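You operate a simulated robot arm through the tools that you are given. There is no shell and no other tool.

Carry out the task below with a simulated robot arm. There is one attempt and no reset: what you move stays moved.

TASK
Put things in order on the far end of the wooden bench. At the end: the silver gap gauge from the far end of the wooden bench stands on top of the white scrub pad; the red wax stopper stands where the green cloth stood; the green cloth from the far end of the wooden bench stands where the blue pale filter stood; the red plastic cap is on the silver plate; the blue pale filter stands on top of the silver top die half (marked "B2"); whatever was shut is shut again. Leave all else as you found it, and nothing knocked over.
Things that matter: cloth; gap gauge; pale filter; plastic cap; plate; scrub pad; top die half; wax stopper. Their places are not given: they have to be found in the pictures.

The check looks at the end state, three seconds after you hand in, the way a careful person would. Anything else that was tipped, shoved, dropped, spilled or broken makes it a failure. Lids that push on must go on centred and level and be pressed home; caps that screw on are set level and turned clockwise until they are tight. Flat cloth is picked up by pressing the open fingertips on it (5 to 10 N) and closing them slowly along it; thin cloth reads only 2 to 8 mm in the jaws.

THE ROBOT
A 6-joint arm with a two-finger parallel gripper, fixed in place. Base frame: the origin is at the foot of the arm, x ahead of it, y to its left, z up; the work surface is at about z = 0. Readings come in m, degrees, newtons and seconds.
With the tool pointing down near the work surface it reaches from about 0.12 to 0.5 m from the base axis. Its first joint turns from -72.0 to 72.0 degrees. Payload 0.65 kg.
The tool frame sits at the grasp point between the pads (the TCP): z along the fingers, y along the line on which they close. The tips reach 0.025 m beyond it. Largest opening 0.076 m; finger width 0.018, thickness 0.01; the body of the gripper, 0.036 by 0.078 m, starts 0.045 m behind the TCP.
Orientation is told as [roll, pitch, yaw] about the base's x, y, z axes, in that order, counted from this pose: with the fingers straight down and closing along the base's y, the tool's x points along the base's -x, its y along +y and its z along -z.

THE INTERFACE
- The arm moves only by the tool nudge_tool. Its argument "plan" is a list of rows, each a list of 3 entries, a list of its own where there are three numbers: the shift along the tool's x, y, z in m, then the turn, a rotation vector about the tool's x, y, z in degrees, then the gripper command, from -1 (shut) to 1 (fully open), values between in proportion. In form: [[[tx, ty, tz], [wx, wy, wz], fingers], ...]. A call has 1 to 20 rows; each row shifts and turns the commanded pose from where the row before left it, along the tool's axes as they then stand. Rows are played at 5 a second. More than 0.05 m and 8.6 degrees between two rows, or a gripper value outside its range, and nothing of the call is played. Where a pose cannot be reached the arm comes as near as it can. A force on the tool above 40 N (or 10 N above the force at the start of the call, whichever is more), or a blocked arm, ends the call early, and 0.2 s more pass. The fingers move at their own pace (about 0.108 m/s each) and stop on an object; they squeeze with about 37 N. The grip force told is the motor's: it shows also when the fingers shut on nothing. Time passes only in rows, and 0.2 s behind the last, so rows that do not move let the fingers close. It gives the time, the measured TCP pose, the force on the tool (base axes), the opening and the grip force at its end, in the units of the frame above (readings bear some noise), with the torque about the TCP (base axes, N m) and any sound that the robot's microphone picked up.
- Cameras (640 x 400 px; columns grow to the right, rows downward): "scene" is fixed at [0.0649, 0.2876, 0.3938]; the picture's right is [-0.64, -0.77, 0.00], its down [-0.50, 0.41, -0.76] and it looks along [0.59, -0.48, -0.65] (base axes); focal length 214 px, centre (320, 200). "wrist" rides on the gripper at [0.058, 0.011, -0.081] in the tool frame; the picture's right is [-0.18, 0.98, 0.00], its down [-0.75, -0.14, -0.64] and it looks along [-0.63, -0.12, 0.77] (tool axes); focal length 243 px, centre (320, 200).
- grab_frame(camera): a new picture of that camera. No time passes.
- locate(camera, pixels): for up to 12 pixels [column, row] of the newest picture of that camera ("zoom" is the newest enlarged one), the place [x, y, z] in the base frame of the surface seen there, good to about 0.002 m. No time passes.
- zoom(camera, box): a new picture of the part [left, top, right, bottom] of that camera's present view, enlarged. No time passes.
- sign_off(): hands the job in; it is judged then, once.

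Leave the gripper open and the arm clear of the work at the hand-in unless told otherwise.

The tools are called as a command line: name --argument value ..., lists and objects as JSON in quotes. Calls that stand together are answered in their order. nudge_tool: Moves the arm, as the interface text tells. Its arguments: {"type":"object","properties":{"plan":{"type":"array","items":{"type":"array"}}},"required":["plan"]} The other tools are called the same way: grab_frame (camera) takes a picture; locate (camera, pixels) gives the place of the surface under pixels of a picture; zoom (camera, box) takes an enlarged picture of a part of a camera's view; sign_off () hands the job in.

At the start:

```text
time_s: 0.0
position: [0.3, -0.1306, 0.2793]
tool_rot: [0.1, 0.1, 0.0]
wrist_force: [-0.7, -0.4, 0.0]
torque: [0.01, 0.01, 0.01]
gripper_width: 0.076
grasp_force: 0.1
```

scene: 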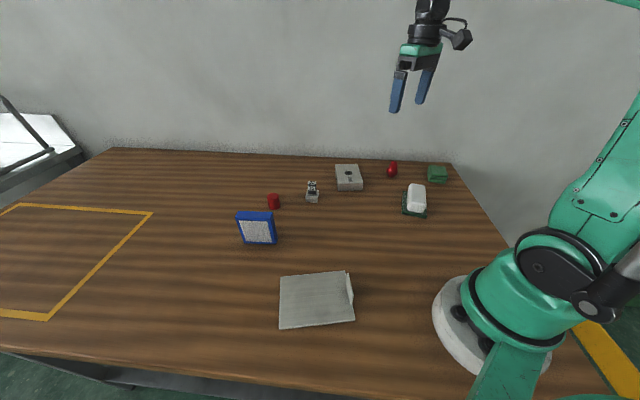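
wrist: 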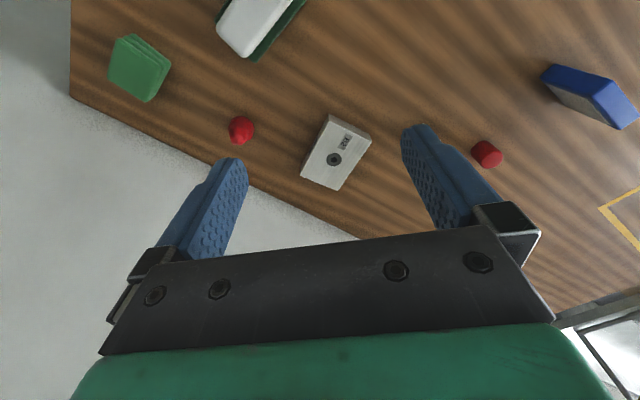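

I see the bench with several small objects. I'll zoom in on the scene camera around the objects (columns 220-470, rows 140-340) to identify each one.

zoom --camera "scene" --box '[290, 145, 460, 225]'

zoom --camera "scene" --box '[220, 170, 380, 340]'

zoom --camera "wrist" --box '[70, 0, 640, 250]'

```text
3.76 times, centred on (375, 185) of scene
```

zoom: 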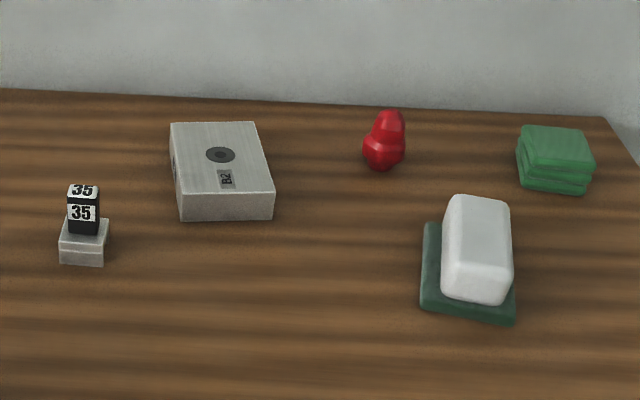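

```text
2.35 times, centred on (300, 255) of scene
```

zoom: 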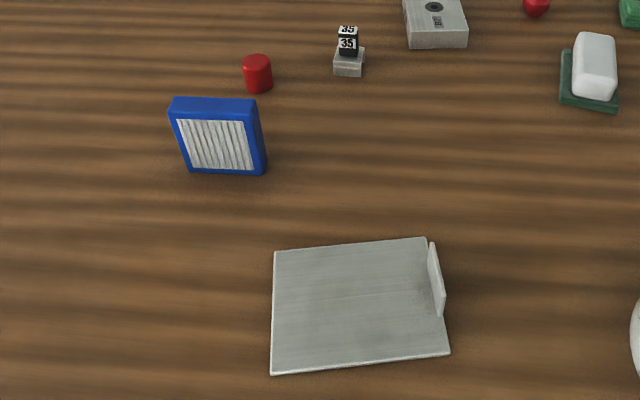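

```text
1.12 times, centred on (355, 125) of wrist
```

zoom: 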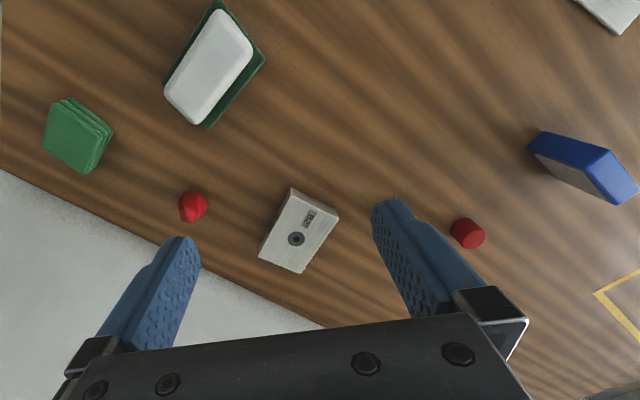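

I see: gauge ("35") near (312,191), die half B2 near (348,177), red stopper near (392,170), green cloth near (437,174), white pad on green base near (415,200), red cap near (273,201), blue filter near (256,228), silver plate near (316,300). I'll locate surface points on each.

locate --camera "scene" --pixels '[[312, 183], [312, 190], [312, 200], [345, 170], [350, 188], [392, 165], [437, 168], [437, 179], [418, 193], [415, 208], [273, 196], [273, 205]]'

locate --camera "scene" --pixels '[[254, 214], [258, 230], [237, 213], [272, 213], [245, 243], [275, 243], [282, 277], [345, 272], [354, 319], [280, 328], [316, 300], [349, 285]]'

```text
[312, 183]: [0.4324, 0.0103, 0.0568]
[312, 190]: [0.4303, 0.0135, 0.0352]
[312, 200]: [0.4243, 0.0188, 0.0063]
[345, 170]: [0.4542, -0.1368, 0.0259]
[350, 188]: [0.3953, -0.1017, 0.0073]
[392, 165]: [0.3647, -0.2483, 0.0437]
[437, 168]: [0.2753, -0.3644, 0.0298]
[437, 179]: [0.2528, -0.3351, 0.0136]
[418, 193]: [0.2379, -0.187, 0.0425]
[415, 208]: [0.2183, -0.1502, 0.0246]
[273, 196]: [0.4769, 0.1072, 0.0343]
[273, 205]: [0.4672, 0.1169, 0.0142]
```

```text
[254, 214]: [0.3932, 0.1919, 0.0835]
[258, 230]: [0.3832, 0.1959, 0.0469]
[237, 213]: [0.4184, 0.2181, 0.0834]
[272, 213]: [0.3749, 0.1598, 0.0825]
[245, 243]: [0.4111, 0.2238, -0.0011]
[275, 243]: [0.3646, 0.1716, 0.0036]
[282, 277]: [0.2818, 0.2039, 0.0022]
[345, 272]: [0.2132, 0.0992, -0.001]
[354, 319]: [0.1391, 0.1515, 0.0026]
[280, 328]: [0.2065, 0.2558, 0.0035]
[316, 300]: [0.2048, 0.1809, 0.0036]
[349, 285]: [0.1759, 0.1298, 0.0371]
```

First detail: the die half. I'll zoom in on it (box 325-375, 155-200) for accurate corners.

zoom --camera "scene" --box '[324, 156, 376, 196]'

```text
10.00 times, centred on (350, 176) of scene
```

zoom: 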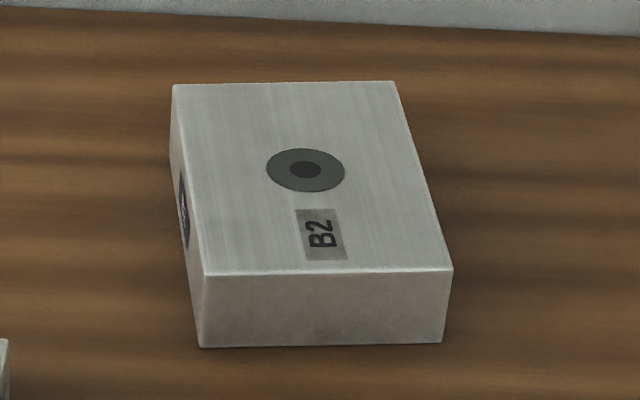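

I see the top face corners at about (175,86), (393,83), (451,269), (206,272), and the round mark at (305,170). I'll locate these.

locate --camera "zoom" --pixels '[[178, 90], [390, 87], [446, 265], [208, 268], [305, 170], [205, 340], [438, 337], [320, 235], [175, 150], [300, 310], [184, 215], [300, 20]]'

zoom --camera "scene" --box '[224, 200, 288, 250]'

```text
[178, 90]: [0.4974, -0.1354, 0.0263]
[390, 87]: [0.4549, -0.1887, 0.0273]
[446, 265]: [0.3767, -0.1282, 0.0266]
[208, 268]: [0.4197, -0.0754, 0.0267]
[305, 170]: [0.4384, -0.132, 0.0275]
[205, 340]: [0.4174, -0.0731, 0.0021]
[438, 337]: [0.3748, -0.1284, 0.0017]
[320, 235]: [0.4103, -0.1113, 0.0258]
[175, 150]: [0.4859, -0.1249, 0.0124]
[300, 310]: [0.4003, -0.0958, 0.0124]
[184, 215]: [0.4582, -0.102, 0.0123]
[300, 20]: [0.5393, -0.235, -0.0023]
```

```text
8.00 times, centred on (256, 225) of scene
```

zoom: 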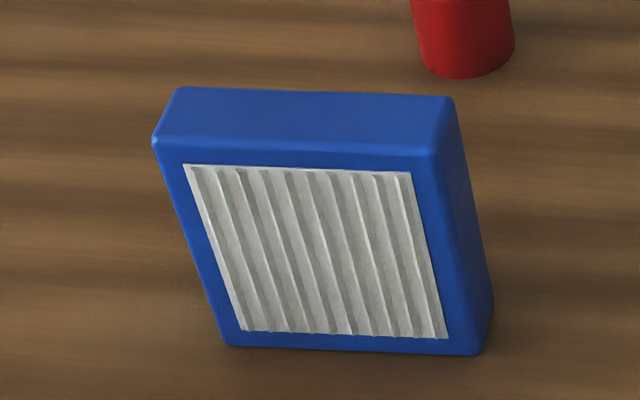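

The die top is about 0.070 x 0.100 m centred near (0.437, -0.132), z 0.027. Now I look at the blue filter zoom: top corners at (157,140), (180,92), (450,100), (436,155); bottom at (228,345), (475,352). I'll locate these.

locate --camera "zoom" --pixels '[[162, 138], [183, 95], [447, 103], [432, 150], [310, 120], [232, 338], [468, 346], [485, 300], [300, 250], [450, 230], [465, 70], [460, 20]]'

zoom --camera "scene" --box '[378, 150, 458, 220]'

```text
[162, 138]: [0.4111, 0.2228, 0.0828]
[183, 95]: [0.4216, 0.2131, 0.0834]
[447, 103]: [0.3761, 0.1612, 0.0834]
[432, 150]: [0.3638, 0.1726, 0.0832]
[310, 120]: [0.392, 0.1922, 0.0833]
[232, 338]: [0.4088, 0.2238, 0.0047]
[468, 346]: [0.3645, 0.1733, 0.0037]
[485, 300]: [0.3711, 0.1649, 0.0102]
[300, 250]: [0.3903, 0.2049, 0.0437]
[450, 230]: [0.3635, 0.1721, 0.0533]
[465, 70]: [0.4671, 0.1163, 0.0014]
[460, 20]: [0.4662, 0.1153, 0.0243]
```

```text
5.71 times, centred on (418, 185) of scene
```

zoom: 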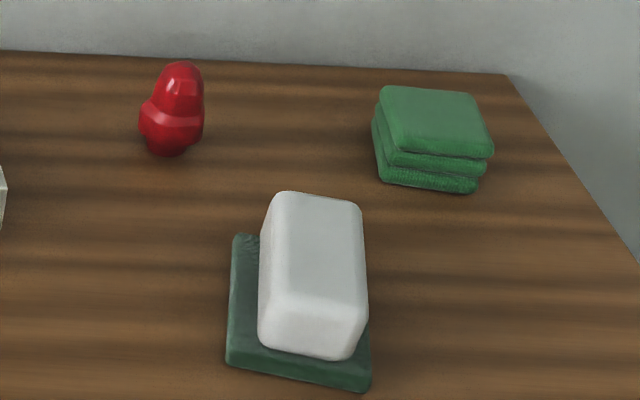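

The filter's centre is about (0.393, 0.192), width direction ~48°, height 0.083. Now this zoom shows stopper (172,110), cloth (432,140) and pad (315,275). I'll locate points on them.

locate --camera "zoom" --pixels '[[282, 197], [355, 207], [358, 310], [275, 300], [320, 250], [238, 240], [232, 360], [362, 380], [265, 310], [355, 340], [310, 345], [240, 300]]'

locate --camera "zoom" --pixels '[[384, 92], [472, 97], [487, 148], [396, 140], [435, 120], [384, 178], [470, 187], [178, 70], [172, 118], [172, 150], [145, 122], [203, 122]]'

```text
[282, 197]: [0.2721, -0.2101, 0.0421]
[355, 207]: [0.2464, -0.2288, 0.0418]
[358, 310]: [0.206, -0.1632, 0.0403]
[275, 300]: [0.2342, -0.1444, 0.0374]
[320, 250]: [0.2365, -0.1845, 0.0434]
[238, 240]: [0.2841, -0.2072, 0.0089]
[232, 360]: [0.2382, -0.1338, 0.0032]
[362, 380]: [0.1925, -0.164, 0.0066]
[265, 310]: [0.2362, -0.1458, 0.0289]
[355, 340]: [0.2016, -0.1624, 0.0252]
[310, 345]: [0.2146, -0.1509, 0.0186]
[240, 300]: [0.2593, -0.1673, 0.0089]
```

```text
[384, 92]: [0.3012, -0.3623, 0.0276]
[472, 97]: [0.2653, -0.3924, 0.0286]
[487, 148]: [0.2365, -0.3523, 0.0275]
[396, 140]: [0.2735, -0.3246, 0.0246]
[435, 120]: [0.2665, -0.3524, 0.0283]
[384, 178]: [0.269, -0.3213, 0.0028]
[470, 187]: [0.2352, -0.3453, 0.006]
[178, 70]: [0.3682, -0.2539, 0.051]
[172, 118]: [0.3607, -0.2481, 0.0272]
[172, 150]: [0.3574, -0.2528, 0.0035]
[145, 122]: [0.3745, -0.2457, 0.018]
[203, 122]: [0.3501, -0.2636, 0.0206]
```

The cloth is about 50x50x28 mm centred near (0.269,-0.358), sides at ~38-40°. Stopper near (0.362,-0.252). Next: zoom on the stopper and gauge and cap.

zoom --camera "scene" --box '[376, 155, 408, 183]'

zoom --camera "scene" --box '[264, 176, 328, 216]'

```text
14.29 times, centred on (392, 169) of scene
```

zoom: 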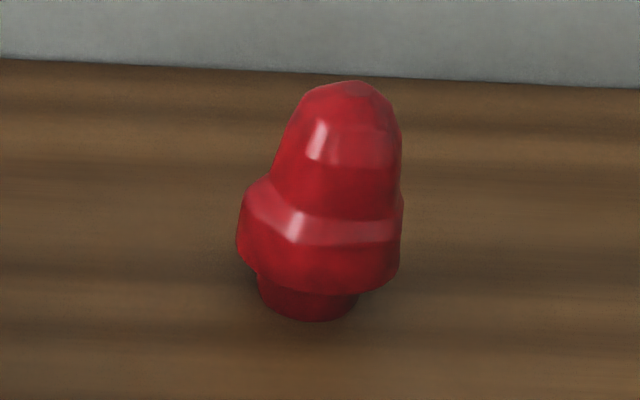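

```text
10.00 times, centred on (296, 196) of scene
```

zoom: 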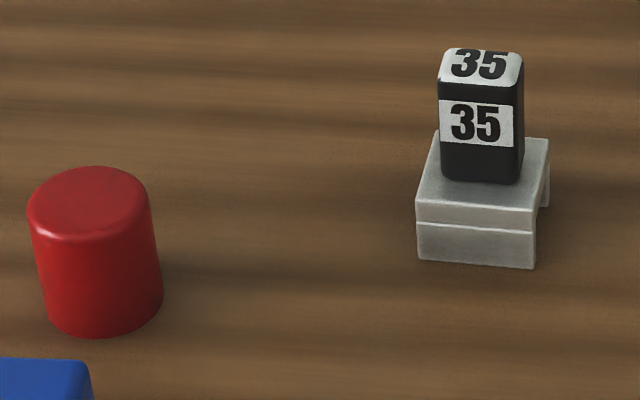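

Stopper: narrow foot, wide collar, tapered top. Gauge: silver bridge-like foot with a black body. I'll locate gauge and cap points on this last zoom.

locate --camera "zoom" --pixels '[[446, 55], [515, 58], [520, 85], [444, 80], [435, 140], [545, 142], [530, 207], [420, 200], [424, 258], [530, 264], [546, 180], [480, 65]]'

locate --camera "zoom" --pixels '[[90, 200], [35, 205], [145, 205], [90, 172], [95, 235], [100, 330], [60, 325], [150, 320], [95, 280], [480, 120], [480, 178], [448, 178]]'

```text
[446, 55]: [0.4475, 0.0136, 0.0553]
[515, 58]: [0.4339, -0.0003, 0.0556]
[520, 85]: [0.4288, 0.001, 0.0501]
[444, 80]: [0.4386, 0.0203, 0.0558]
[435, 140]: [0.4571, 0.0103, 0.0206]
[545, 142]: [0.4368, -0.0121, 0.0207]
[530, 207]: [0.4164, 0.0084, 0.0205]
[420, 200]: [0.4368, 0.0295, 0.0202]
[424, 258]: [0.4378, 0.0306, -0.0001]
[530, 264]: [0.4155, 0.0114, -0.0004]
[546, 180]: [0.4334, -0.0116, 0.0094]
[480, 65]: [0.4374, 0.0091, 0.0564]
```

```text
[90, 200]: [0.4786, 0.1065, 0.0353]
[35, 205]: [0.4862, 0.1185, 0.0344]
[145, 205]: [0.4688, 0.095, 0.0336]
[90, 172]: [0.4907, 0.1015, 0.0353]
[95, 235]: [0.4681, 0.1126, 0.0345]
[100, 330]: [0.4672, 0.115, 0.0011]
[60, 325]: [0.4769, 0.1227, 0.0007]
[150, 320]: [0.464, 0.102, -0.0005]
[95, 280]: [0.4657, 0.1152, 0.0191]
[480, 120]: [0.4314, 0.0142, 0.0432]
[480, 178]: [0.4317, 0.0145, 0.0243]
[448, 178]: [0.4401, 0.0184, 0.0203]
```

Gauge base centre ~(0.437, 0.009), 30 mm square turned ~46°; black body z 0.021-0.056. Cap centre ~(0.478, 0.107), height 0.035. I check the wall position behind the cloth and bench edges.

locate --camera "scene" --pixels '[[392, 120], [437, 120], [437, 155], [350, 150], [448, 165], [465, 190], [480, 150], [460, 215], [350, 120]]'

locate --camera "wrist" --pixels '[[140, 70], [241, 130], [336, 155], [486, 154], [590, 95], [250, 30], [200, 150], [150, 200], [60, 100], [120, 75]]'

```text
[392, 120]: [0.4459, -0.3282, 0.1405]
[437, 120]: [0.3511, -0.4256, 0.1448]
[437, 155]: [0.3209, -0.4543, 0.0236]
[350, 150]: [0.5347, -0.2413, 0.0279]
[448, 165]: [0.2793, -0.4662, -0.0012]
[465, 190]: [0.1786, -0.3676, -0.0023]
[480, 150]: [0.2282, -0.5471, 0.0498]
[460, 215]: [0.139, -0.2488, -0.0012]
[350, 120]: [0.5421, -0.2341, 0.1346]
```

```text
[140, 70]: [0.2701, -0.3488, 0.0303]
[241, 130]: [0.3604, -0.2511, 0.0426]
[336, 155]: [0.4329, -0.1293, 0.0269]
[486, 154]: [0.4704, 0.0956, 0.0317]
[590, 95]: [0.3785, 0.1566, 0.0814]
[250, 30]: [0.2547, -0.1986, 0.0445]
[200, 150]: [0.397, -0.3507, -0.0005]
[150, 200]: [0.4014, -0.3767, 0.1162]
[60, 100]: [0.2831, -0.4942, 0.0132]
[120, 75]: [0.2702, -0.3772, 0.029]
```

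The wall runs along x - y ≈ 0.775, so all objects have ≥0.1 m clearance. First job: filter. I move at height over the filter (0.393, 0.192), then turn yaw +48° so the fingers close across the filter's thickness. Gripper open.

nudge_tool --plan '[[[-0.0093, 0.0323, 0], [0, 0, 0], 1], [[-0.0093, 0.0323, 0], [0, 0, 0], 1], [[-0.0093, 0.0323, 0], [0, 0, 0], 1], [[-0.0093, 0.0323, 0], [0, 0, 0], 1], [[-0.0093, 0.0323, 0], [0, 0, 0], 1], [[-0.0093, 0.0323, 0], [0, 0, 0], 1], [[-0.0093, 0.0323, 0], [0, 0, 0], 1], [[-0.0093, 0.0323, 0], [0, 0, 0], 1], [[-0.0093, 0.0323, 0], [0, 0, 0], 1], [[-0.0093, 0.0323, 0], [0, 0, 0], 1], [[0, 0, 0], [0, 0, -8], 1], [[0, 0, 0], [0, 0, -8], 1], [[0, 0, 0], [0, 0, -8], 1], [[0, 0, 0], [0, 0, -8], 1], [[0, 0, 0], [0, 0, -8], 1], [[0, 0, 0], [0, 0, -8], 1], [[0, 0, 0], [0, 0, 0], 1]]'

```text
time_s: 3.6
position: [0.3841, 0.1696, 0.2777]
tool_rot: [-0.1, 0.1, 48.1]
wrist_force: [0.3, 0.2, 0.6]
torque: [0.0, 0.04, 0.03]
gripper_width: 0.0756
grasp_force: 0.1
out of reach, approached as far as the arm can: row 10
```

At this height the arm fell short by ~2 cm of reach; yaw is 48.1°. I'll descend 0.09 m (still above the 0.083 m filter, tips at ~0.163) and read again.

nudge_tool --plan '[[[0, 0, 0.03], [0, 0, 0], 1], [[0, 0, 0.03], [0, 0, 0], 1], [[0, 0, 0.03], [0, 0, 0], 1], [[0, 0, 0], [0, 0, 0], 1]]'

grab_frame --camera "wrist"

```text
time_s: 4.6
position: [0.3851, 0.1696, 0.187]
tool_rot: [-0.1, 0.1, 47.9]
wrist_force: [1.1, 0.7, -0.7]
torque: [-0.03, 0.01, 0.0]
gripper_width: 0.0759
grasp_force: 0.0
```

```text
taken
```

wrist: 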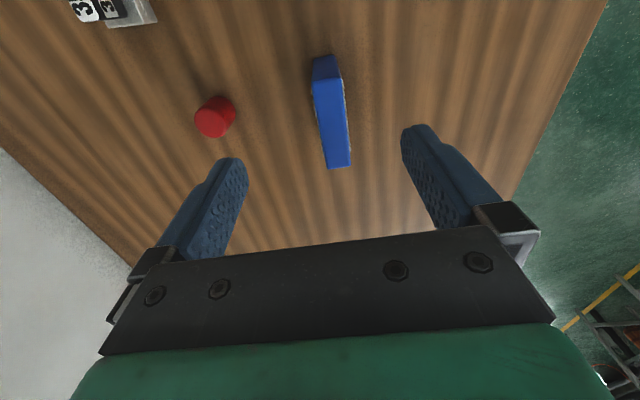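

Now the wrist view shows the filter's top face (313-352, 58-168). I'll locate its top corners for a second measurement.

zoom --camera "wrist" --box '[270, 40, 390, 180]'

```text
2.86 times, centred on (330, 110) of wrist
```

zoom: 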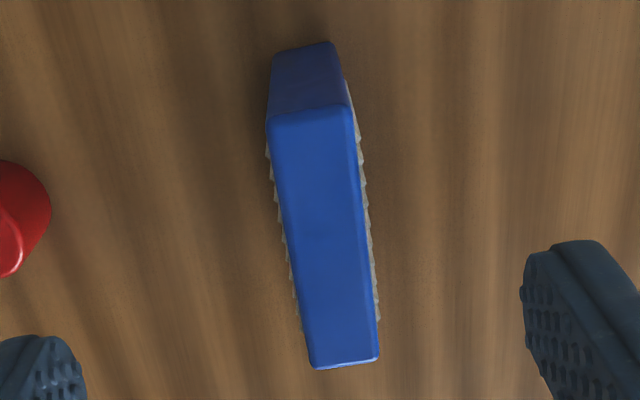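

locate --camera "zoom" --pixels '[[273, 125], [348, 115], [374, 352], [315, 360], [322, 240], [302, 240], [345, 240], [270, 150], [362, 150], [377, 310]]'

```text
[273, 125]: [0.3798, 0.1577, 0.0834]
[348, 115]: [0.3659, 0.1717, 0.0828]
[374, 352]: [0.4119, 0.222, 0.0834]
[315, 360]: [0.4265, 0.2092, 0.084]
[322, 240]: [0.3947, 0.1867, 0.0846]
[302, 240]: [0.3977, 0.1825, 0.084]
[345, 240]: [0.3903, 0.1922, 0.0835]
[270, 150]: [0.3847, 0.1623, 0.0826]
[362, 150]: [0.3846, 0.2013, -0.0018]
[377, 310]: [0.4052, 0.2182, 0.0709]
```

Filter centre by wrist ≈ (0.396, 0.190), by scene (0.393, 0.192); mean (0.3945, 0.1913), yaw 47.7°. I shift there and then descend to TCP z ≈ 0.10 for a check.

nudge_tool --plan '[[[-0.0224, 0.0075, 0], [0, 0, 0], 1], [[0, 0, 0.03], [0, 0, 0], 1], [[0, 0, 0.03], [0, 0, 0], 1], [[0, 0, 0.02], [0, 0, 0], 1], [[0, 0, 0], [0, 0, 0], 1]]'

grab_frame --camera "wrist"

grab_frame --camera "scene"

```text
time_s: 5.8
position: [0.3913, 0.1915, 0.1068]
tool_rot: [-0.1, 0.1, 48.0]
wrist_force: [0.0, 0.7, -0.4]
torque: [0.01, 0.04, 0.03]
gripper_width: 0.0757
grasp_force: 0.0
```

```text
taken
```

wrist: 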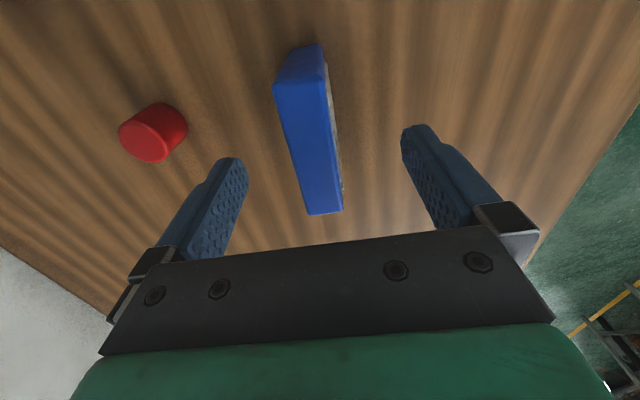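

```text
taken
```

scene: 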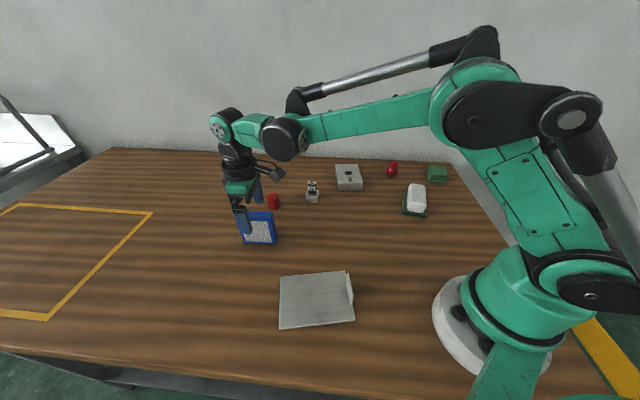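

The filter sits ~3 mm to the finger-left side in the wrist picture (top edge centre ~313 vs. 319 at row 155). I correct by -3 mm along tool y, descend to z ≈ 0.057 and close gradually.

nudge_tool --plan '[[[-0.001, -0.003, 0], [0, 0, 0], 1], [[0, 0, 0.02], [0, 0, 0], 1], [[0, 0, 0.02], [0, 0, 0], 1], [[0, 0, 0.01], [0, 0, 0], 1], [[0, 0, 0], [0, 0, 0], 0.4], [[0, 0, 0], [0, 0, 0], 0.0], [[0, 0, 0], [0, 0, 0], -0.2], [[0, 0, 0], [0, 0, 0], -0.35], [[0, 0, 0], [0, 0, 0], -0.45], [[0, 0, 0], [0, 0, 0], -0.6], [[0, 0, 0], [0, 0, 0], -1], [[0, 0, 0], [0, 0, 0], -1]]'

grab_frame --camera "wrist"

zoom --camera "scene" --box '[200, 150, 320, 260]'

```text
time_s: 8.4
position: [0.3974, 0.1897, 0.0573]
tool_rot: [-0.1, -0.1, 48.0]
wrist_force: [0.7, 0.7, 0.9]
torque: [0.0, 0.0, -0.04]
gripper_width: 0.0214
grasp_force: 37.4
```

```text
taken
```

wrist: 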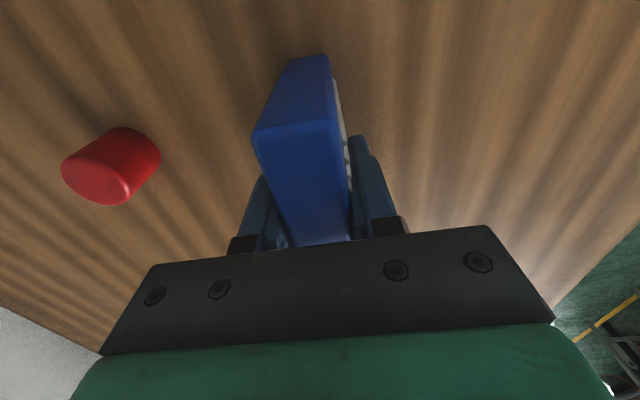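

```text
3.64 times, centred on (260, 205) of scene
```

zoom: 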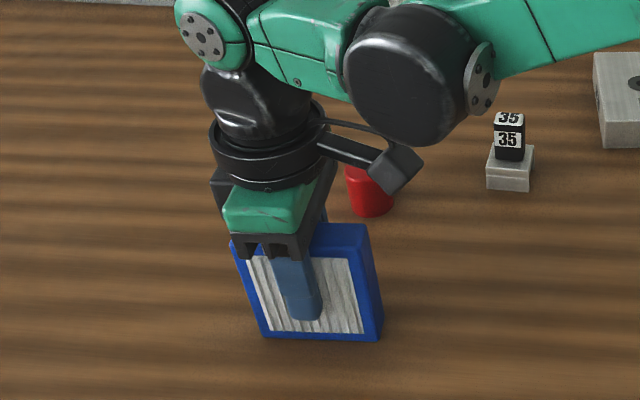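

Gripped: width 0.0214 m, 37 N. I lift the filter straight up 0.09 m.

nudge_tool --plan '[[[0, 0, -0.01], [0, 0, 0], -1], [[0, 0, -0.02], [0, 0, 0], -1], [[0, 0, -0.03], [0, 0, 0], -1], [[0, 0, -0.03], [0, 0, 0], -1], [[0, 0, 0], [0, 0, 0], -1], [[0, 0, 0], [0, 0, 0], -1]]'

grab_frame --camera "wrist"

zoom --camera "scene" --box '[200, 130, 320, 240]'

```text
time_s: 9.8
position: [0.3977, 0.1899, 0.1463]
tool_rot: [0.0, 0.1, 48.0]
wrist_force: [-0.2, -0.4, -0.5]
torque: [0.01, 0.0, -0.02]
gripper_width: 0.0212
grasp_force: 37.4
```

```text
taken
```

wrist: 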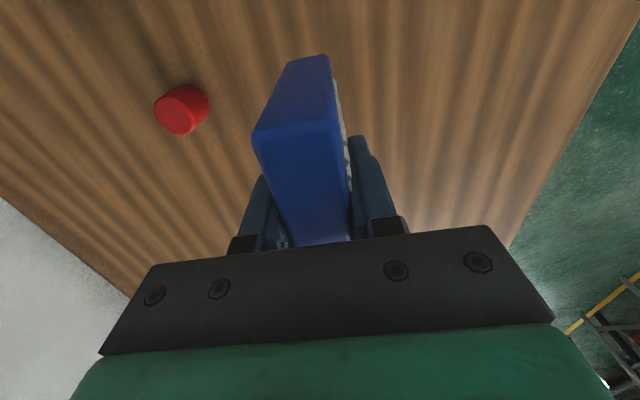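

```text
3.64 times, centred on (260, 185) of scene
```

zoom: 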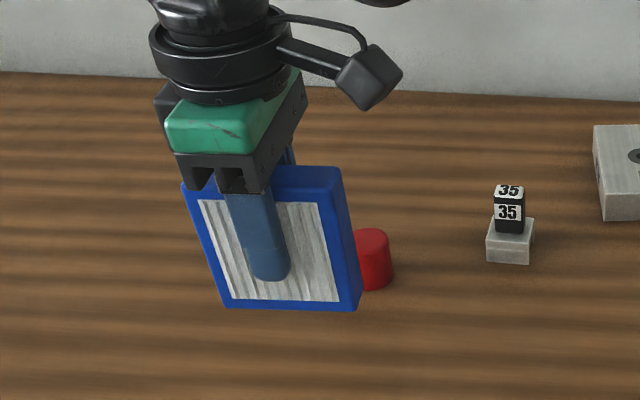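

The filter is held upright. I locate its corners in this zoom to find its centre relative to the TCP.

locate --camera "zoom" --pixels '[[228, 300], [356, 303], [325, 190], [334, 170], [192, 192], [215, 260], [346, 260], [266, 255], [350, 290]]'

locate --camera "wrist" --pixels '[[258, 137], [334, 125], [326, 62], [292, 67], [300, 180], [343, 210], [290, 210]]'

```text
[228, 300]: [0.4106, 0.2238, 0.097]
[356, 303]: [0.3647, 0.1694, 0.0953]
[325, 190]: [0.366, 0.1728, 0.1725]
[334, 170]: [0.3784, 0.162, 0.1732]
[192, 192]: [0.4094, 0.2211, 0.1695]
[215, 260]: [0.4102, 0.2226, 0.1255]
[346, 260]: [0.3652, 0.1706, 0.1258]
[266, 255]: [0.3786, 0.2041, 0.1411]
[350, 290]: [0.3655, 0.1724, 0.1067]
```

```text
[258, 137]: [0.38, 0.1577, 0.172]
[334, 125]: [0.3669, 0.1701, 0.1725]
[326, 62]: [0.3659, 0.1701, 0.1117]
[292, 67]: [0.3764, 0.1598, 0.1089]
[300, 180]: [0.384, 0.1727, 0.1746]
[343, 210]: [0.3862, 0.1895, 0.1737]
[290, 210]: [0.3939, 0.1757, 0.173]
```

The filter is centred on the TCP within ~2 mm. Next: carry it at this height (bottom at ~0.09 m, clearing the 0.056 m gauge) toward the die centre (0.437, -0.132), then turn yaw from 48° to -38° so its long base lies along the die's long side.

nudge_tool --plan '[[[0.0213, -0.0245, 0], [0, 0, 0], -1], [[0.0213, -0.0245, 0], [0, 0, 0], -1], [[0.0213, -0.0245, 0], [0, 0, 0], -1], [[0.0213, -0.0245, 0], [0, 0, 0], -1], [[0.0213, -0.0245, 0], [0, 0, 0], -1], [[0.0213, -0.0245, 0], [0, 0, 0], -1], [[0.0213, -0.0245, 0], [0, 0, 0], -1], [[0.0213, -0.0245, 0], [0, 0, 0], -1], [[0.0213, -0.0245, 0], [0, 0, 0], -1], [[0, 0, 0], [0, 0, 7.82], -1], [[0, 0, 0], [0, 0, 7.82], -1], [[0, 0, 0], [0, 0, 7.82], -1], [[0, 0, 0], [0, 0, 7.82], -1], [[0, 0, 0], [0, 0, 7.82], -1], [[0, 0, 0], [0, 0, 7.82], -1], [[0, 0, 0], [0, 0, 7.82], -1], [[0, 0, 0], [0, 0, 7.82], -1], [[0, 0, 0], [0, 0, 7.82], -1], [[0, 0, 0], [0, 0, 7.82], -1], [[0, 0, 0], [0, 0, 7.8], -1]]'

grab_frame --camera "wrist"

grab_frame --camera "scene"

```text
time_s: 14.0
position: [0.4329, -0.0989, 0.1482]
tool_rot: [-0.2, 0.1, -38.2]
wrist_force: [-0.3, 0.4, -0.9]
torque: [-0.01, 0.02, 0.01]
gripper_width: 0.0213
grasp_force: 36.4
```

```text
taken
```

wrist: 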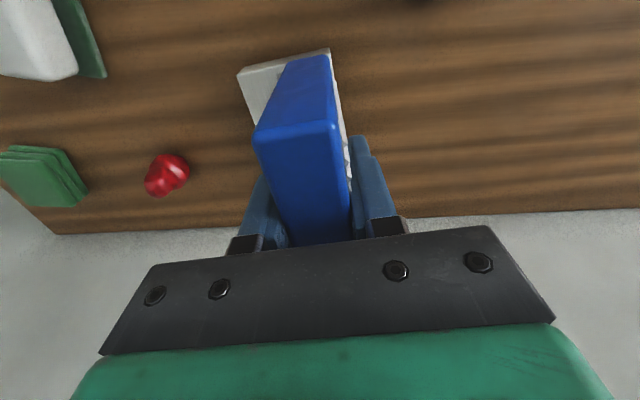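

```text
taken
```

scene: 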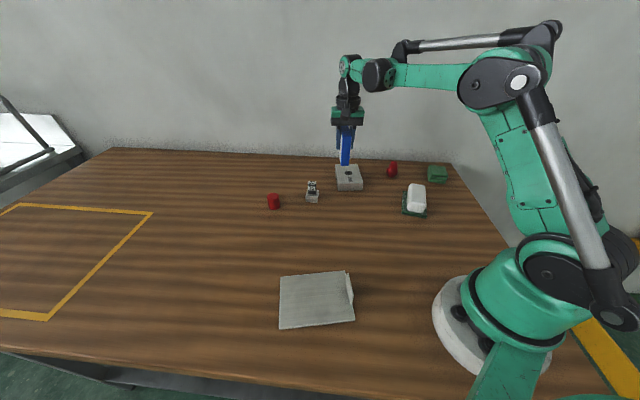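

Now at (0.433,-0.099), yaw -38.2°. I shift to over the die centre (tx -0.025, ty -0.0236) and descend 0.045 m, leaving ~18 mm gap, then check.

nudge_tool --plan '[[[-0.0125, -0.0118, 0], [0, 0, 0], -1], [[-0.0125, -0.0118, 0], [0, 0, 0], -1], [[0, 0, 0.02], [0, 0, 0], -1], [[0, 0, 0.025], [0, 0, 0], -1], [[0, 0, 0], [0, 0, 0], -1], [[0, 0, 0], [0, 0, 0], -1]]'

zoom --camera "scene" --box '[310, 110, 390, 210]'

grab_frame --camera "wrist"

```text
time_s: 15.4
position: [0.4373, -0.1327, 0.1019]
tool_rot: [0.0, -0.1, -38.1]
wrist_force: [-0.7, 0.8, 0.3]
torque: [-0.01, -0.01, 0.0]
gripper_width: 0.0216
grasp_force: 37.2
```

```text
4.00 times, centred on (350, 160) of scene
```

zoom: 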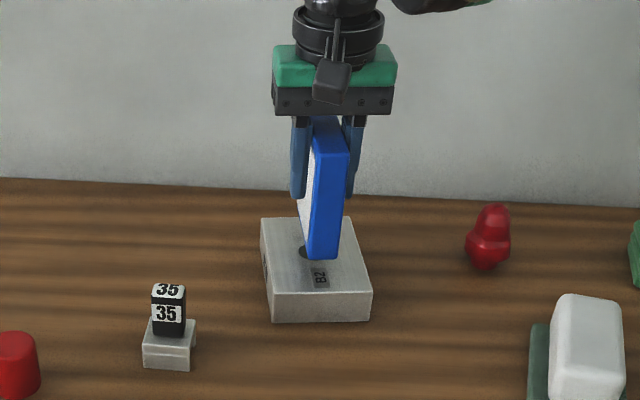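

```text
taken
```

wrist: 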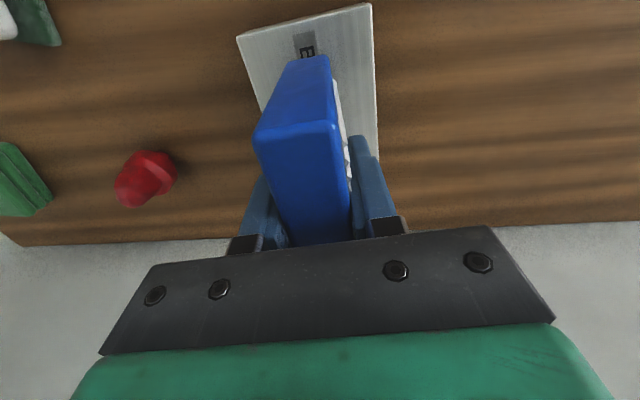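

Well aligned over the die, ~18 mm gap. I descend 0.014 m, then finer.

nudge_tool --plan '[[[0, 0, 0.006], [0, 0, 0], -1], [[0, 0, 0.006], [0, 0, 0], -1], [[0, 0, 0.002], [0, 0, 0], -1], [[0, 0, 0], [0, 0, 0], -1]]'

nudge_tool --plan '[[[0, 0, 0.001], [0, 0, 0], -1], [[0, 0, 0.001], [0, 0, 0], -1], [[0, 0, 0], [0, 0, 0], -1]]'

```text
time_s: 16.4
position: [0.4368, -0.1327, 0.0877]
tool_rot: [0.0, -0.1, -38.0]
wrist_force: [-0.2, -0.4, -0.5]
torque: [0.02, 0.01, -0.02]
gripper_width: 0.0213
grasp_force: 37.4
```

```text
time_s: 17.2
position: [0.4377, -0.134, 0.0864]
tool_rot: [0.0, -0.1, -38.0]
wrist_force: [0.0, 0.3, -1.5]
torque: [-0.01, -0.02, 0.02]
gripper_width: 0.0213
grasp_force: 36.9
```

No contact force yet (z 0.0864; expected contact about 0.084). I lower 1 mm at a time.

nudge_tool --plan '[[[0, 0, 0.001], [0, 0, 0], -1], [[0, 0, 0], [0, 0, 0], -1]]'

nudge_tool --plan '[[[0, 0, 0.001], [0, 0, 0], -1], [[0, 0, 0], [0, 0, 0], -1]]'

zoom --camera "scene" --box '[325, 150, 375, 200]'

```text
time_s: 17.8
position: [0.4377, -0.134, 0.086]
tool_rot: [0.0, 0.0, -38.0]
wrist_force: [0.1, 0.1, -1.1]
torque: [0.03, -0.01, -0.02]
gripper_width: 0.0213
grasp_force: 36.9
```

```text
time_s: 18.4
position: [0.4374, -0.1344, 0.0852]
tool_rot: [0.0, 0.0, -38.0]
wrist_force: [-0.2, -0.5, 3.1]
torque: [0.03, 0.07, 0.03]
gripper_width: 0.0215
grasp_force: 36.7
```

```text
8.00 times, centred on (350, 175) of scene
```

zoom: 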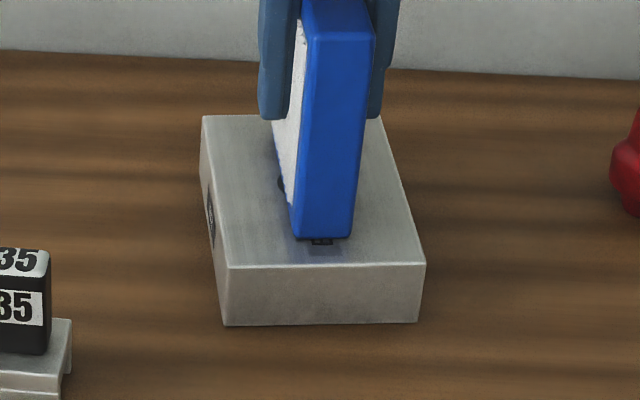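

Contact (Fz 3 N). The filter stands on the die top, centred. I open gently, wait, and rise straight up.

nudge_tool --plan '[[[0, 0, 0.0005], [0, 0, 0], -1], [[0, 0, 0], [0, 0, 0], -0.4], [[0, 0, 0], [0, 0, 0], -0.3], [[0, 0, 0], [0, 0, 0], -0.1], [[0, 0, 0], [0, 0, 0], 0.3], [[0, 0, 0], [0, 0, 0], 0.3], [[0, 0, 0], [0, 0, 0], 0.3]]'

zoom --camera "scene" --box '[310, 110, 390, 210]'

```text
time_s: 20.0
position: [0.437, -0.1341, 0.0839]
tool_rot: [0.0, -0.1, -38.0]
wrist_force: [-0.3, 0.1, -0.1]
torque: [0.04, 0.02, 0.0]
gripper_width: 0.0494
grasp_force: 0.0
```

```text
4.00 times, centred on (350, 160) of scene
```

zoom: 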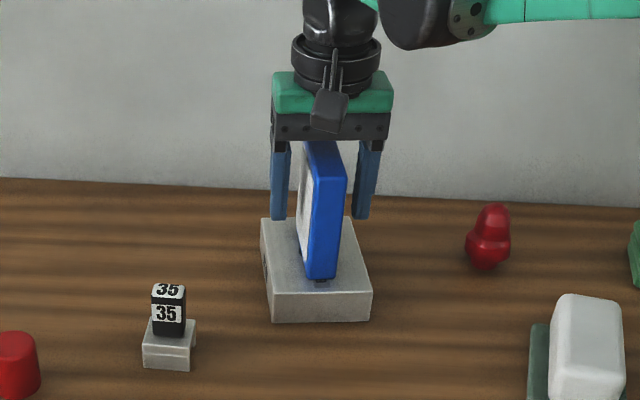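

The filter stands alone on the die. I rise 0.09 m, then move over the cloth at (0.269, -0.358), and turn to yaw -50° to match the cloth's sides.

nudge_tool --plan '[[[0, 0, -0.02], [0, 0, 0], 0.3], [[0, 0, -0.035], [0, 0, 0], 0.3], [[0, 0, -0.035], [0, 0, 0], 1], [[0, 0, 0], [0, 0, 0], 1], [[-0.0007, -0.035, 0], [0, 0, 0], 1], [[-0.0007, -0.035, 0], [0, 0, 0], 1], [[-0.0007, -0.035, 0], [0, 0, 0], 1], [[-0.0007, -0.035, 0], [0, 0, 0], 1], [[-0.0007, -0.035, 0], [0, 0, 0], 1], [[-0.0007, -0.035, 0], [0, 0, 0], 1], [[-0.0007, -0.035, 0], [0, 0, 0], 1], [[-0.0007, -0.035, 0], [0, 0, 0], 1], [[0, 0, 0], [0, 0, 6], 1], [[0, 0, 0], [0, 0, 6], 1], [[0, 0, 0], [0, 0, 0], 1], [[0, 0, 0], [0, 0, 0], 1]]'

grab_frame --camera "wrist"

grab_frame --camera "scene"

```text
time_s: 23.4
position: [0.2675, -0.358, 0.1742]
tool_rot: [-0.1, 0.0, -49.9]
wrist_force: [-0.3, 0.1, -0.1]
torque: [0.0, 0.03, -0.04]
gripper_width: 0.0756
grasp_force: 0.1
```

```text
taken
```

wrist: 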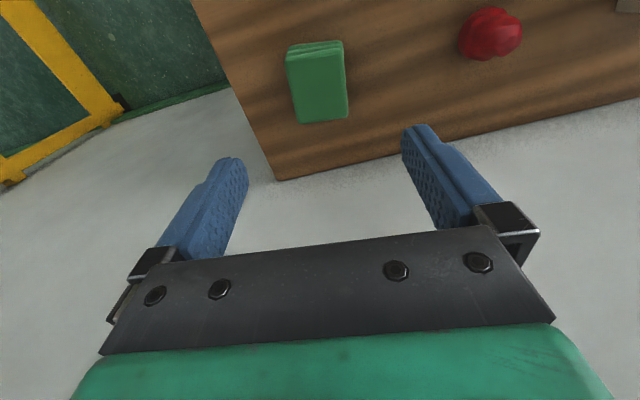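

```text
taken
```

scene: 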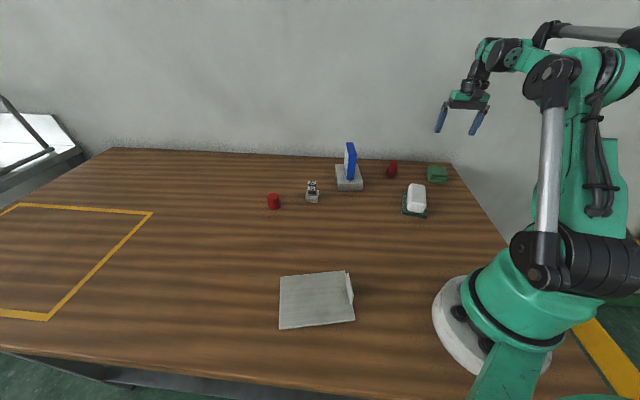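

The filter stands well on the die. Cloth is at (317,80) in the wrist view. I zoom and locate its top corners.

zoom --camera "wrist" --box '[270, 25, 370, 135]'

```text
3.64 times, centred on (320, 80) of wrist
```

zoom: 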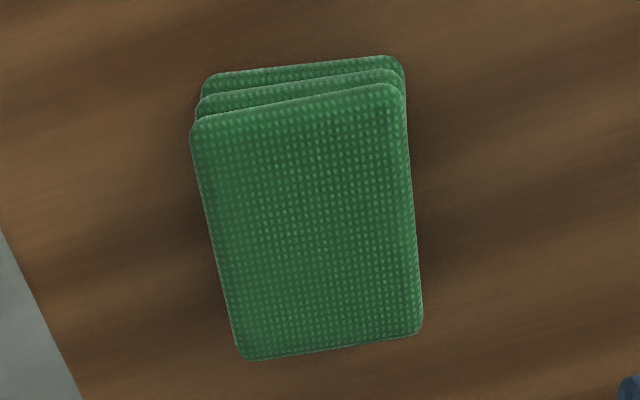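

locate --camera "zoom" --pixels '[[198, 125], [397, 92], [417, 328], [244, 352], [310, 220], [196, 200], [415, 200], [325, 345], [295, 110], [210, 78], [395, 62]]'

```text
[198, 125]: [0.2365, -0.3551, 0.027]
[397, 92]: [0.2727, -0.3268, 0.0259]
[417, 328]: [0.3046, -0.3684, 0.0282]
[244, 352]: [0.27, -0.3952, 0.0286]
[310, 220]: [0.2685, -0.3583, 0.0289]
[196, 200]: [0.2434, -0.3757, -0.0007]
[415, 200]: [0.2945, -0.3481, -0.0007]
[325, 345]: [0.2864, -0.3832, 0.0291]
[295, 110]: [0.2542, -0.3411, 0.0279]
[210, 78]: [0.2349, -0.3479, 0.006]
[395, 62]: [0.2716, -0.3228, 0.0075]
```

The cloth's top layer centre is (0.271,-0.361), footprint centre ~(0.270,-0.360), sides at 38°. I turn 2° more, shift slightly, and descend to z ≈ 0.06 first.

nudge_tool --plan '[[[0, 0, 0], [0, 0, 2], 1], [[-0.003, 0.0007, 0], [0, 0, 0], 1], [[0, 0, 0.035], [0, 0, 0], 1], [[0, 0, 0.035], [0, 0, 0], 1], [[0, 0, 0.035], [0, 0, 0], 1], [[0, 0, 0.01], [0, 0, 0], 1], [[0, 0, 0], [0, 0, 0], 1], [[0, 0, 0], [0, 0, 0], 1]]'

grab_frame --camera "wrist"

zoom --camera "scene" --box '[390, 110, 490, 200]'

```text
time_s: 25.2
position: [0.272, -0.3599, 0.0601]
tool_rot: [0.0, -0.1, -52.0]
wrist_force: [-0.2, -0.1, 0.3]
torque: [0.0, 0.0, -0.01]
gripper_width: 0.076
grasp_force: 0.1
```

```text
taken
```

wrist: 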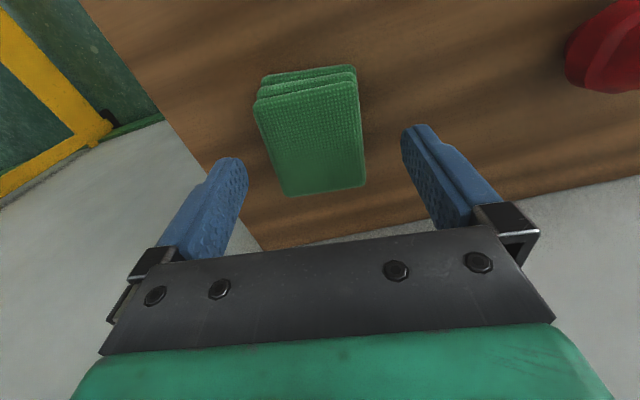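

```text
4.44 times, centred on (440, 155) of scene
```

zoom: 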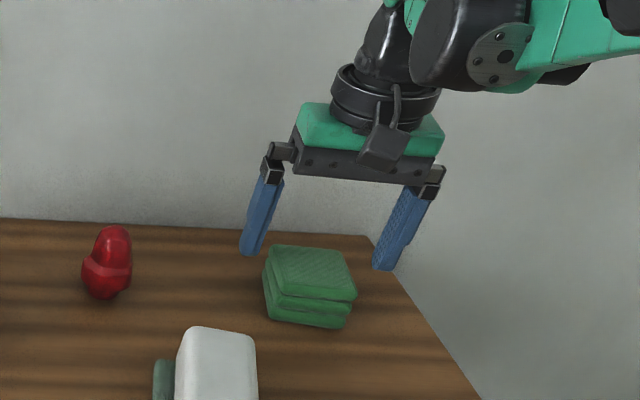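

The cloth lies centred between the fingers (edges 270-364 at row 147). I descend 0.03 m to tips ~5 mm above the bench and close slowly.

nudge_tool --plan '[[[0, 0, 0.015], [0, 0, 0], 1], [[0, 0, 0.01], [0, 0, 0], 1], [[0, 0, 0.005], [0, 0, 0], 1], [[0, 0, 0], [0, 0, 0], 0.7], [[0, 0, 0], [0, 0, 0], 0.5], [[0, 0, 0], [0, 0, 0], 0.4], [[0, 0, 0], [0, 0, 0], 0.3], [[0, 0, 0], [0, 0, 0], 0.2], [[0, 0, 0], [0, 0, 0], 0.1], [[0, 0, 0], [0, 0, 0], 0.0], [[0, 0, 0], [0, 0, 0], -0.1]]'

grab_frame --camera "wrist"

zoom --camera "scene" --box '[390, 110, 490, 200]'

```text
time_s: 27.6
position: [0.272, -0.3588, 0.029]
tool_rot: [-0.1, 0.0, -51.9]
wrist_force: [-0.2, 0.1, 0.0]
torque: [0.0, 0.0, 0.05]
gripper_width: 0.0492
grasp_force: 36.9
```

```text
taken
```

wrist: 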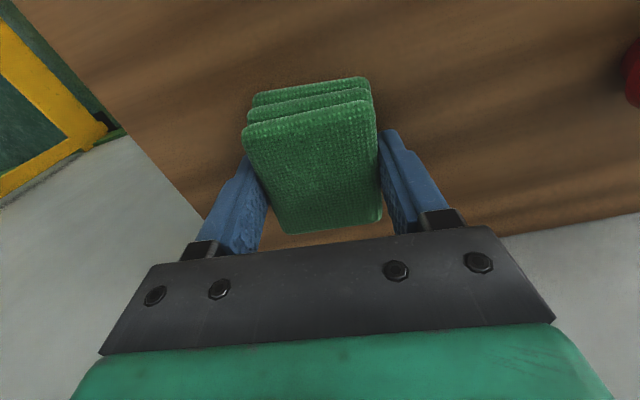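

```text
4.44 times, centred on (440, 155) of scene
```

zoom: 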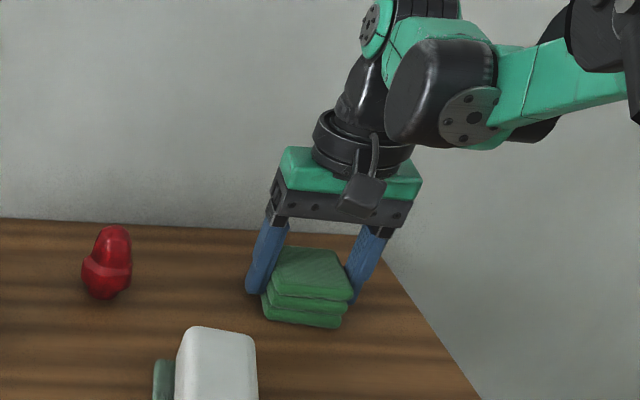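

Gripped at 0.0492 m: the stack is firm. I tighten fully and lift 0.11 m.

nudge_tool --plan '[[[0, 0, 0], [0, 0, 0], -1], [[0, 0, -0.01], [0, 0, 0], -1], [[0, 0, -0.03], [0, 0, 0], -1], [[0, 0, -0.035], [0, 0, 0], -1], [[0, 0, -0.035], [0, 0, 0], -1], [[0, 0, 0], [0, 0, 0], -1], [[0, 0, 0], [0, 0, 0], -1]]'

zoom --camera "scene" --box '[390, 80, 490, 200]'

grab_frame --camera "wrist"

```text
time_s: 29.2
position: [0.2721, -0.3599, 0.1381]
tool_rot: [-0.1, 0.0, -51.9]
wrist_force: [-0.4, 0.4, -0.9]
torque: [-0.01, -0.01, 0.0]
gripper_width: 0.0491
grasp_force: 36.9
```

```text
3.33 times, centred on (440, 140) of scene
```

zoom: 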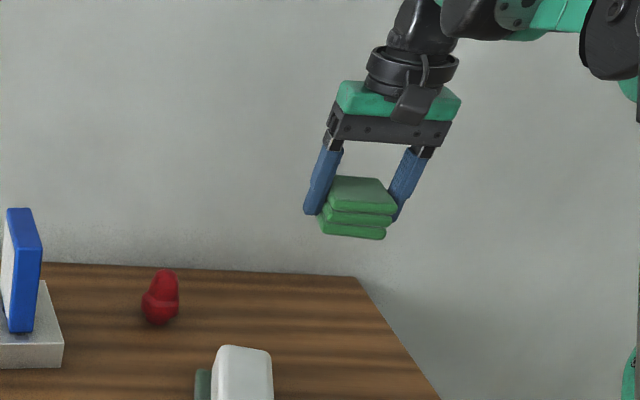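

```text
taken
```

wrist: 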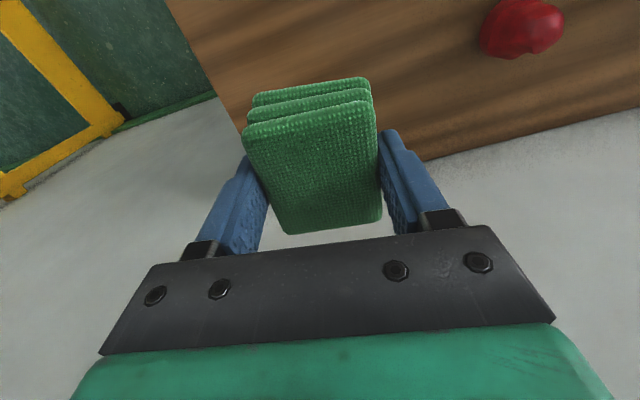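

The cloth is held securely. I carry it at z 0.138 (bottom ~0.11) in a line to the filter's old place (0.394, 0.191), passing ≥0.1 m from the filter on the die.

nudge_tool --plan '[[[0.0256, 0.0311, 0], [0, 0, 0], -1], [[0.0256, 0.0311, 0], [0, 0, 0], -1], [[0.0256, 0.0311, 0], [0, 0, 0], -1], [[0.0256, 0.0311, 0], [0, 0, 0], -1], [[0.0256, 0.0311, 0], [0, 0, 0], -1], [[0.0256, 0.0311, 0], [0, 0, 0], -1], [[0.0256, 0.0311, 0], [0, 0, 0], -1], [[0.0256, 0.0311, 0], [0, 0, 0], -1], [[0.0256, 0.0311, 0], [0, 0, 0], -1], [[0.0256, 0.0311, 0], [0, 0, 0], -1], [[0.0256, 0.0311, 0], [0, 0, 0], -1], [[0.0256, 0.0311, 0], [0, 0, 0], -1], [[0.0256, 0.0311, 0], [0, 0, 0], -1], [[0.0256, 0.0311, 0], [0, 0, 0], -1], [[0, 0, 0], [0, 0, 0], -1], [[0, 0, 0], [0, 0, 0], -1]]'

grab_frame --camera "scene"

```text
time_s: 32.6
position: [0.3929, 0.1937, 0.1417]
tool_rot: [0.0, 0.0, -52.1]
wrist_force: [-0.3, -0.5, -0.8]
torque: [-0.01, -0.01, 0.03]
gripper_width: 0.0492
grasp_force: 37.0
```

```text
taken
```

scene: 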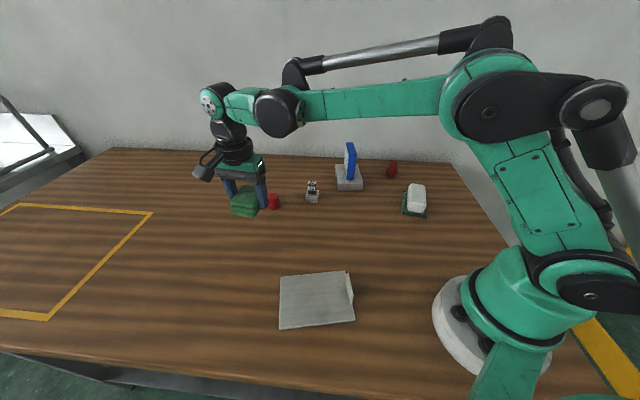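

I'm above the spot. I shift ~3 mm to centre the cloth on (0.394, 0.191) and lower 0.10 m, then read.

nudge_tool --plan '[[[-0.0034, 0.0011, 0], [0, 0, 0], -1], [[0, 0, 0.03], [0, 0, 0], -1], [[0, 0, 0.03], [0, 0, 0], -1], [[0, 0, 0.03], [0, 0, 0], -1], [[0, 0, 0.01], [0, 0, 0], -1], [[0, 0, 0.006], [0, 0, 0], -1], [[0, 0, 0], [0, 0, 0], -1], [[0, 0, 0], [0, 0, 0], -1]]'

zoom --camera "scene" --box '[190, 140, 310, 260]'

```text
time_s: 34.4
position: [0.3957, 0.1887, 0.0327]
tool_rot: [0.0, 0.0, -52.0]
wrist_force: [-1.0, 0.2, -0.7]
torque: [0.01, -0.02, 0.0]
gripper_width: 0.0489
grasp_force: 37.2
```

```text
3.33 times, centred on (250, 200) of scene
```

zoom: 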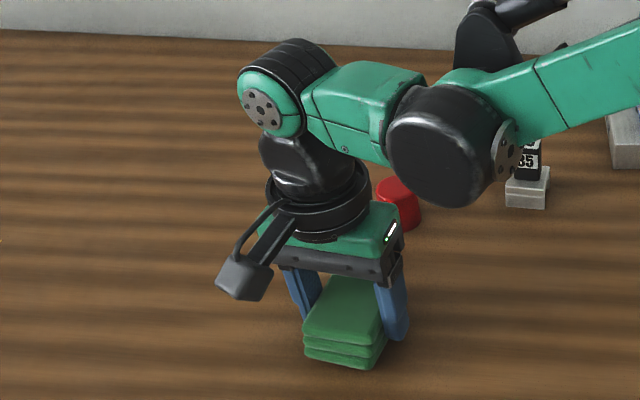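

Now z 0.0327, contact expected near 0.029-0.030. I lower in 1 mm steps.

nudge_tool --plan '[[[0, 0, 0.001], [0, 0, 0], -1], [[0, 0, 0.001], [0, 0, 0], -1], [[0, 0, 0], [0, 0, 0], -1]]'

nudge_tool --plan '[[[0, 0, 0.001], [0, 0, 0], -1], [[0, 0, 0], [0, 0, 0], -1]]'

```text
time_s: 35.2
position: [0.3963, 0.1885, 0.0313]
tool_rot: [0.0, 0.1, -52.0]
wrist_force: [-0.3, 0.1, -0.3]
torque: [0.0, -0.02, -0.02]
gripper_width: 0.049
grasp_force: 37.3
```

```text
time_s: 35.8
position: [0.3953, 0.1882, 0.029]
tool_rot: [0.0, 0.0, -52.0]
wrist_force: [0.5, 0.4, -0.7]
torque: [-0.02, -0.05, -0.01]
gripper_width: 0.049
grasp_force: 37.2
```

No contact force yet at z 0.029 (readings noisy). One more mm at a time.

nudge_tool --plan '[[[0, 0, 0.001], [0, 0, 0], -1], [[0, 0, 0], [0, 0, 0], -1]]'

nudge_tool --plan '[[[0, 0, 0], [0, 0, 0], -1], [[0, 0, 0], [0, 0, 0], -1]]'

zoom --camera "scene" --box '[230, 195, 290, 255]'

```text
time_s: 36.4
position: [0.3963, 0.1877, 0.0288]
tool_rot: [0.0, 0.0, -52.1]
wrist_force: [-2.8, 1.0, 25.5]
torque: [-0.04, 0.08, 0.05]
gripper_width: 0.0489
grasp_force: 37.2
```

```text
time_s: 37.0
position: [0.3962, 0.1886, 0.0295]
tool_rot: [0.0, 0.0, -52.0]
wrist_force: [-3.0, 2.4, 32.5]
torque: [0.0, 0.08, 0.0]
gripper_width: 0.049
grasp_force: 36.8
```

```text
6.67 times, centred on (260, 225) of scene
```

zoom: 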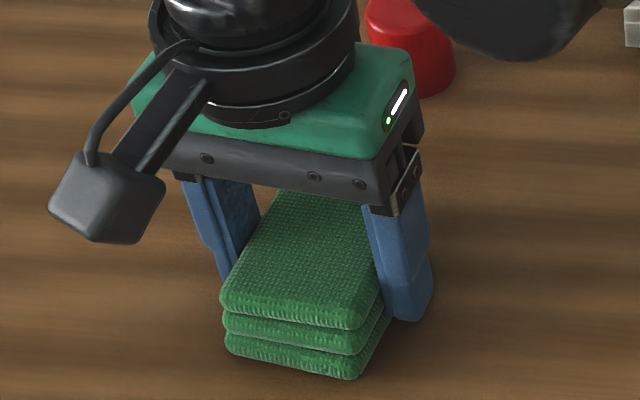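

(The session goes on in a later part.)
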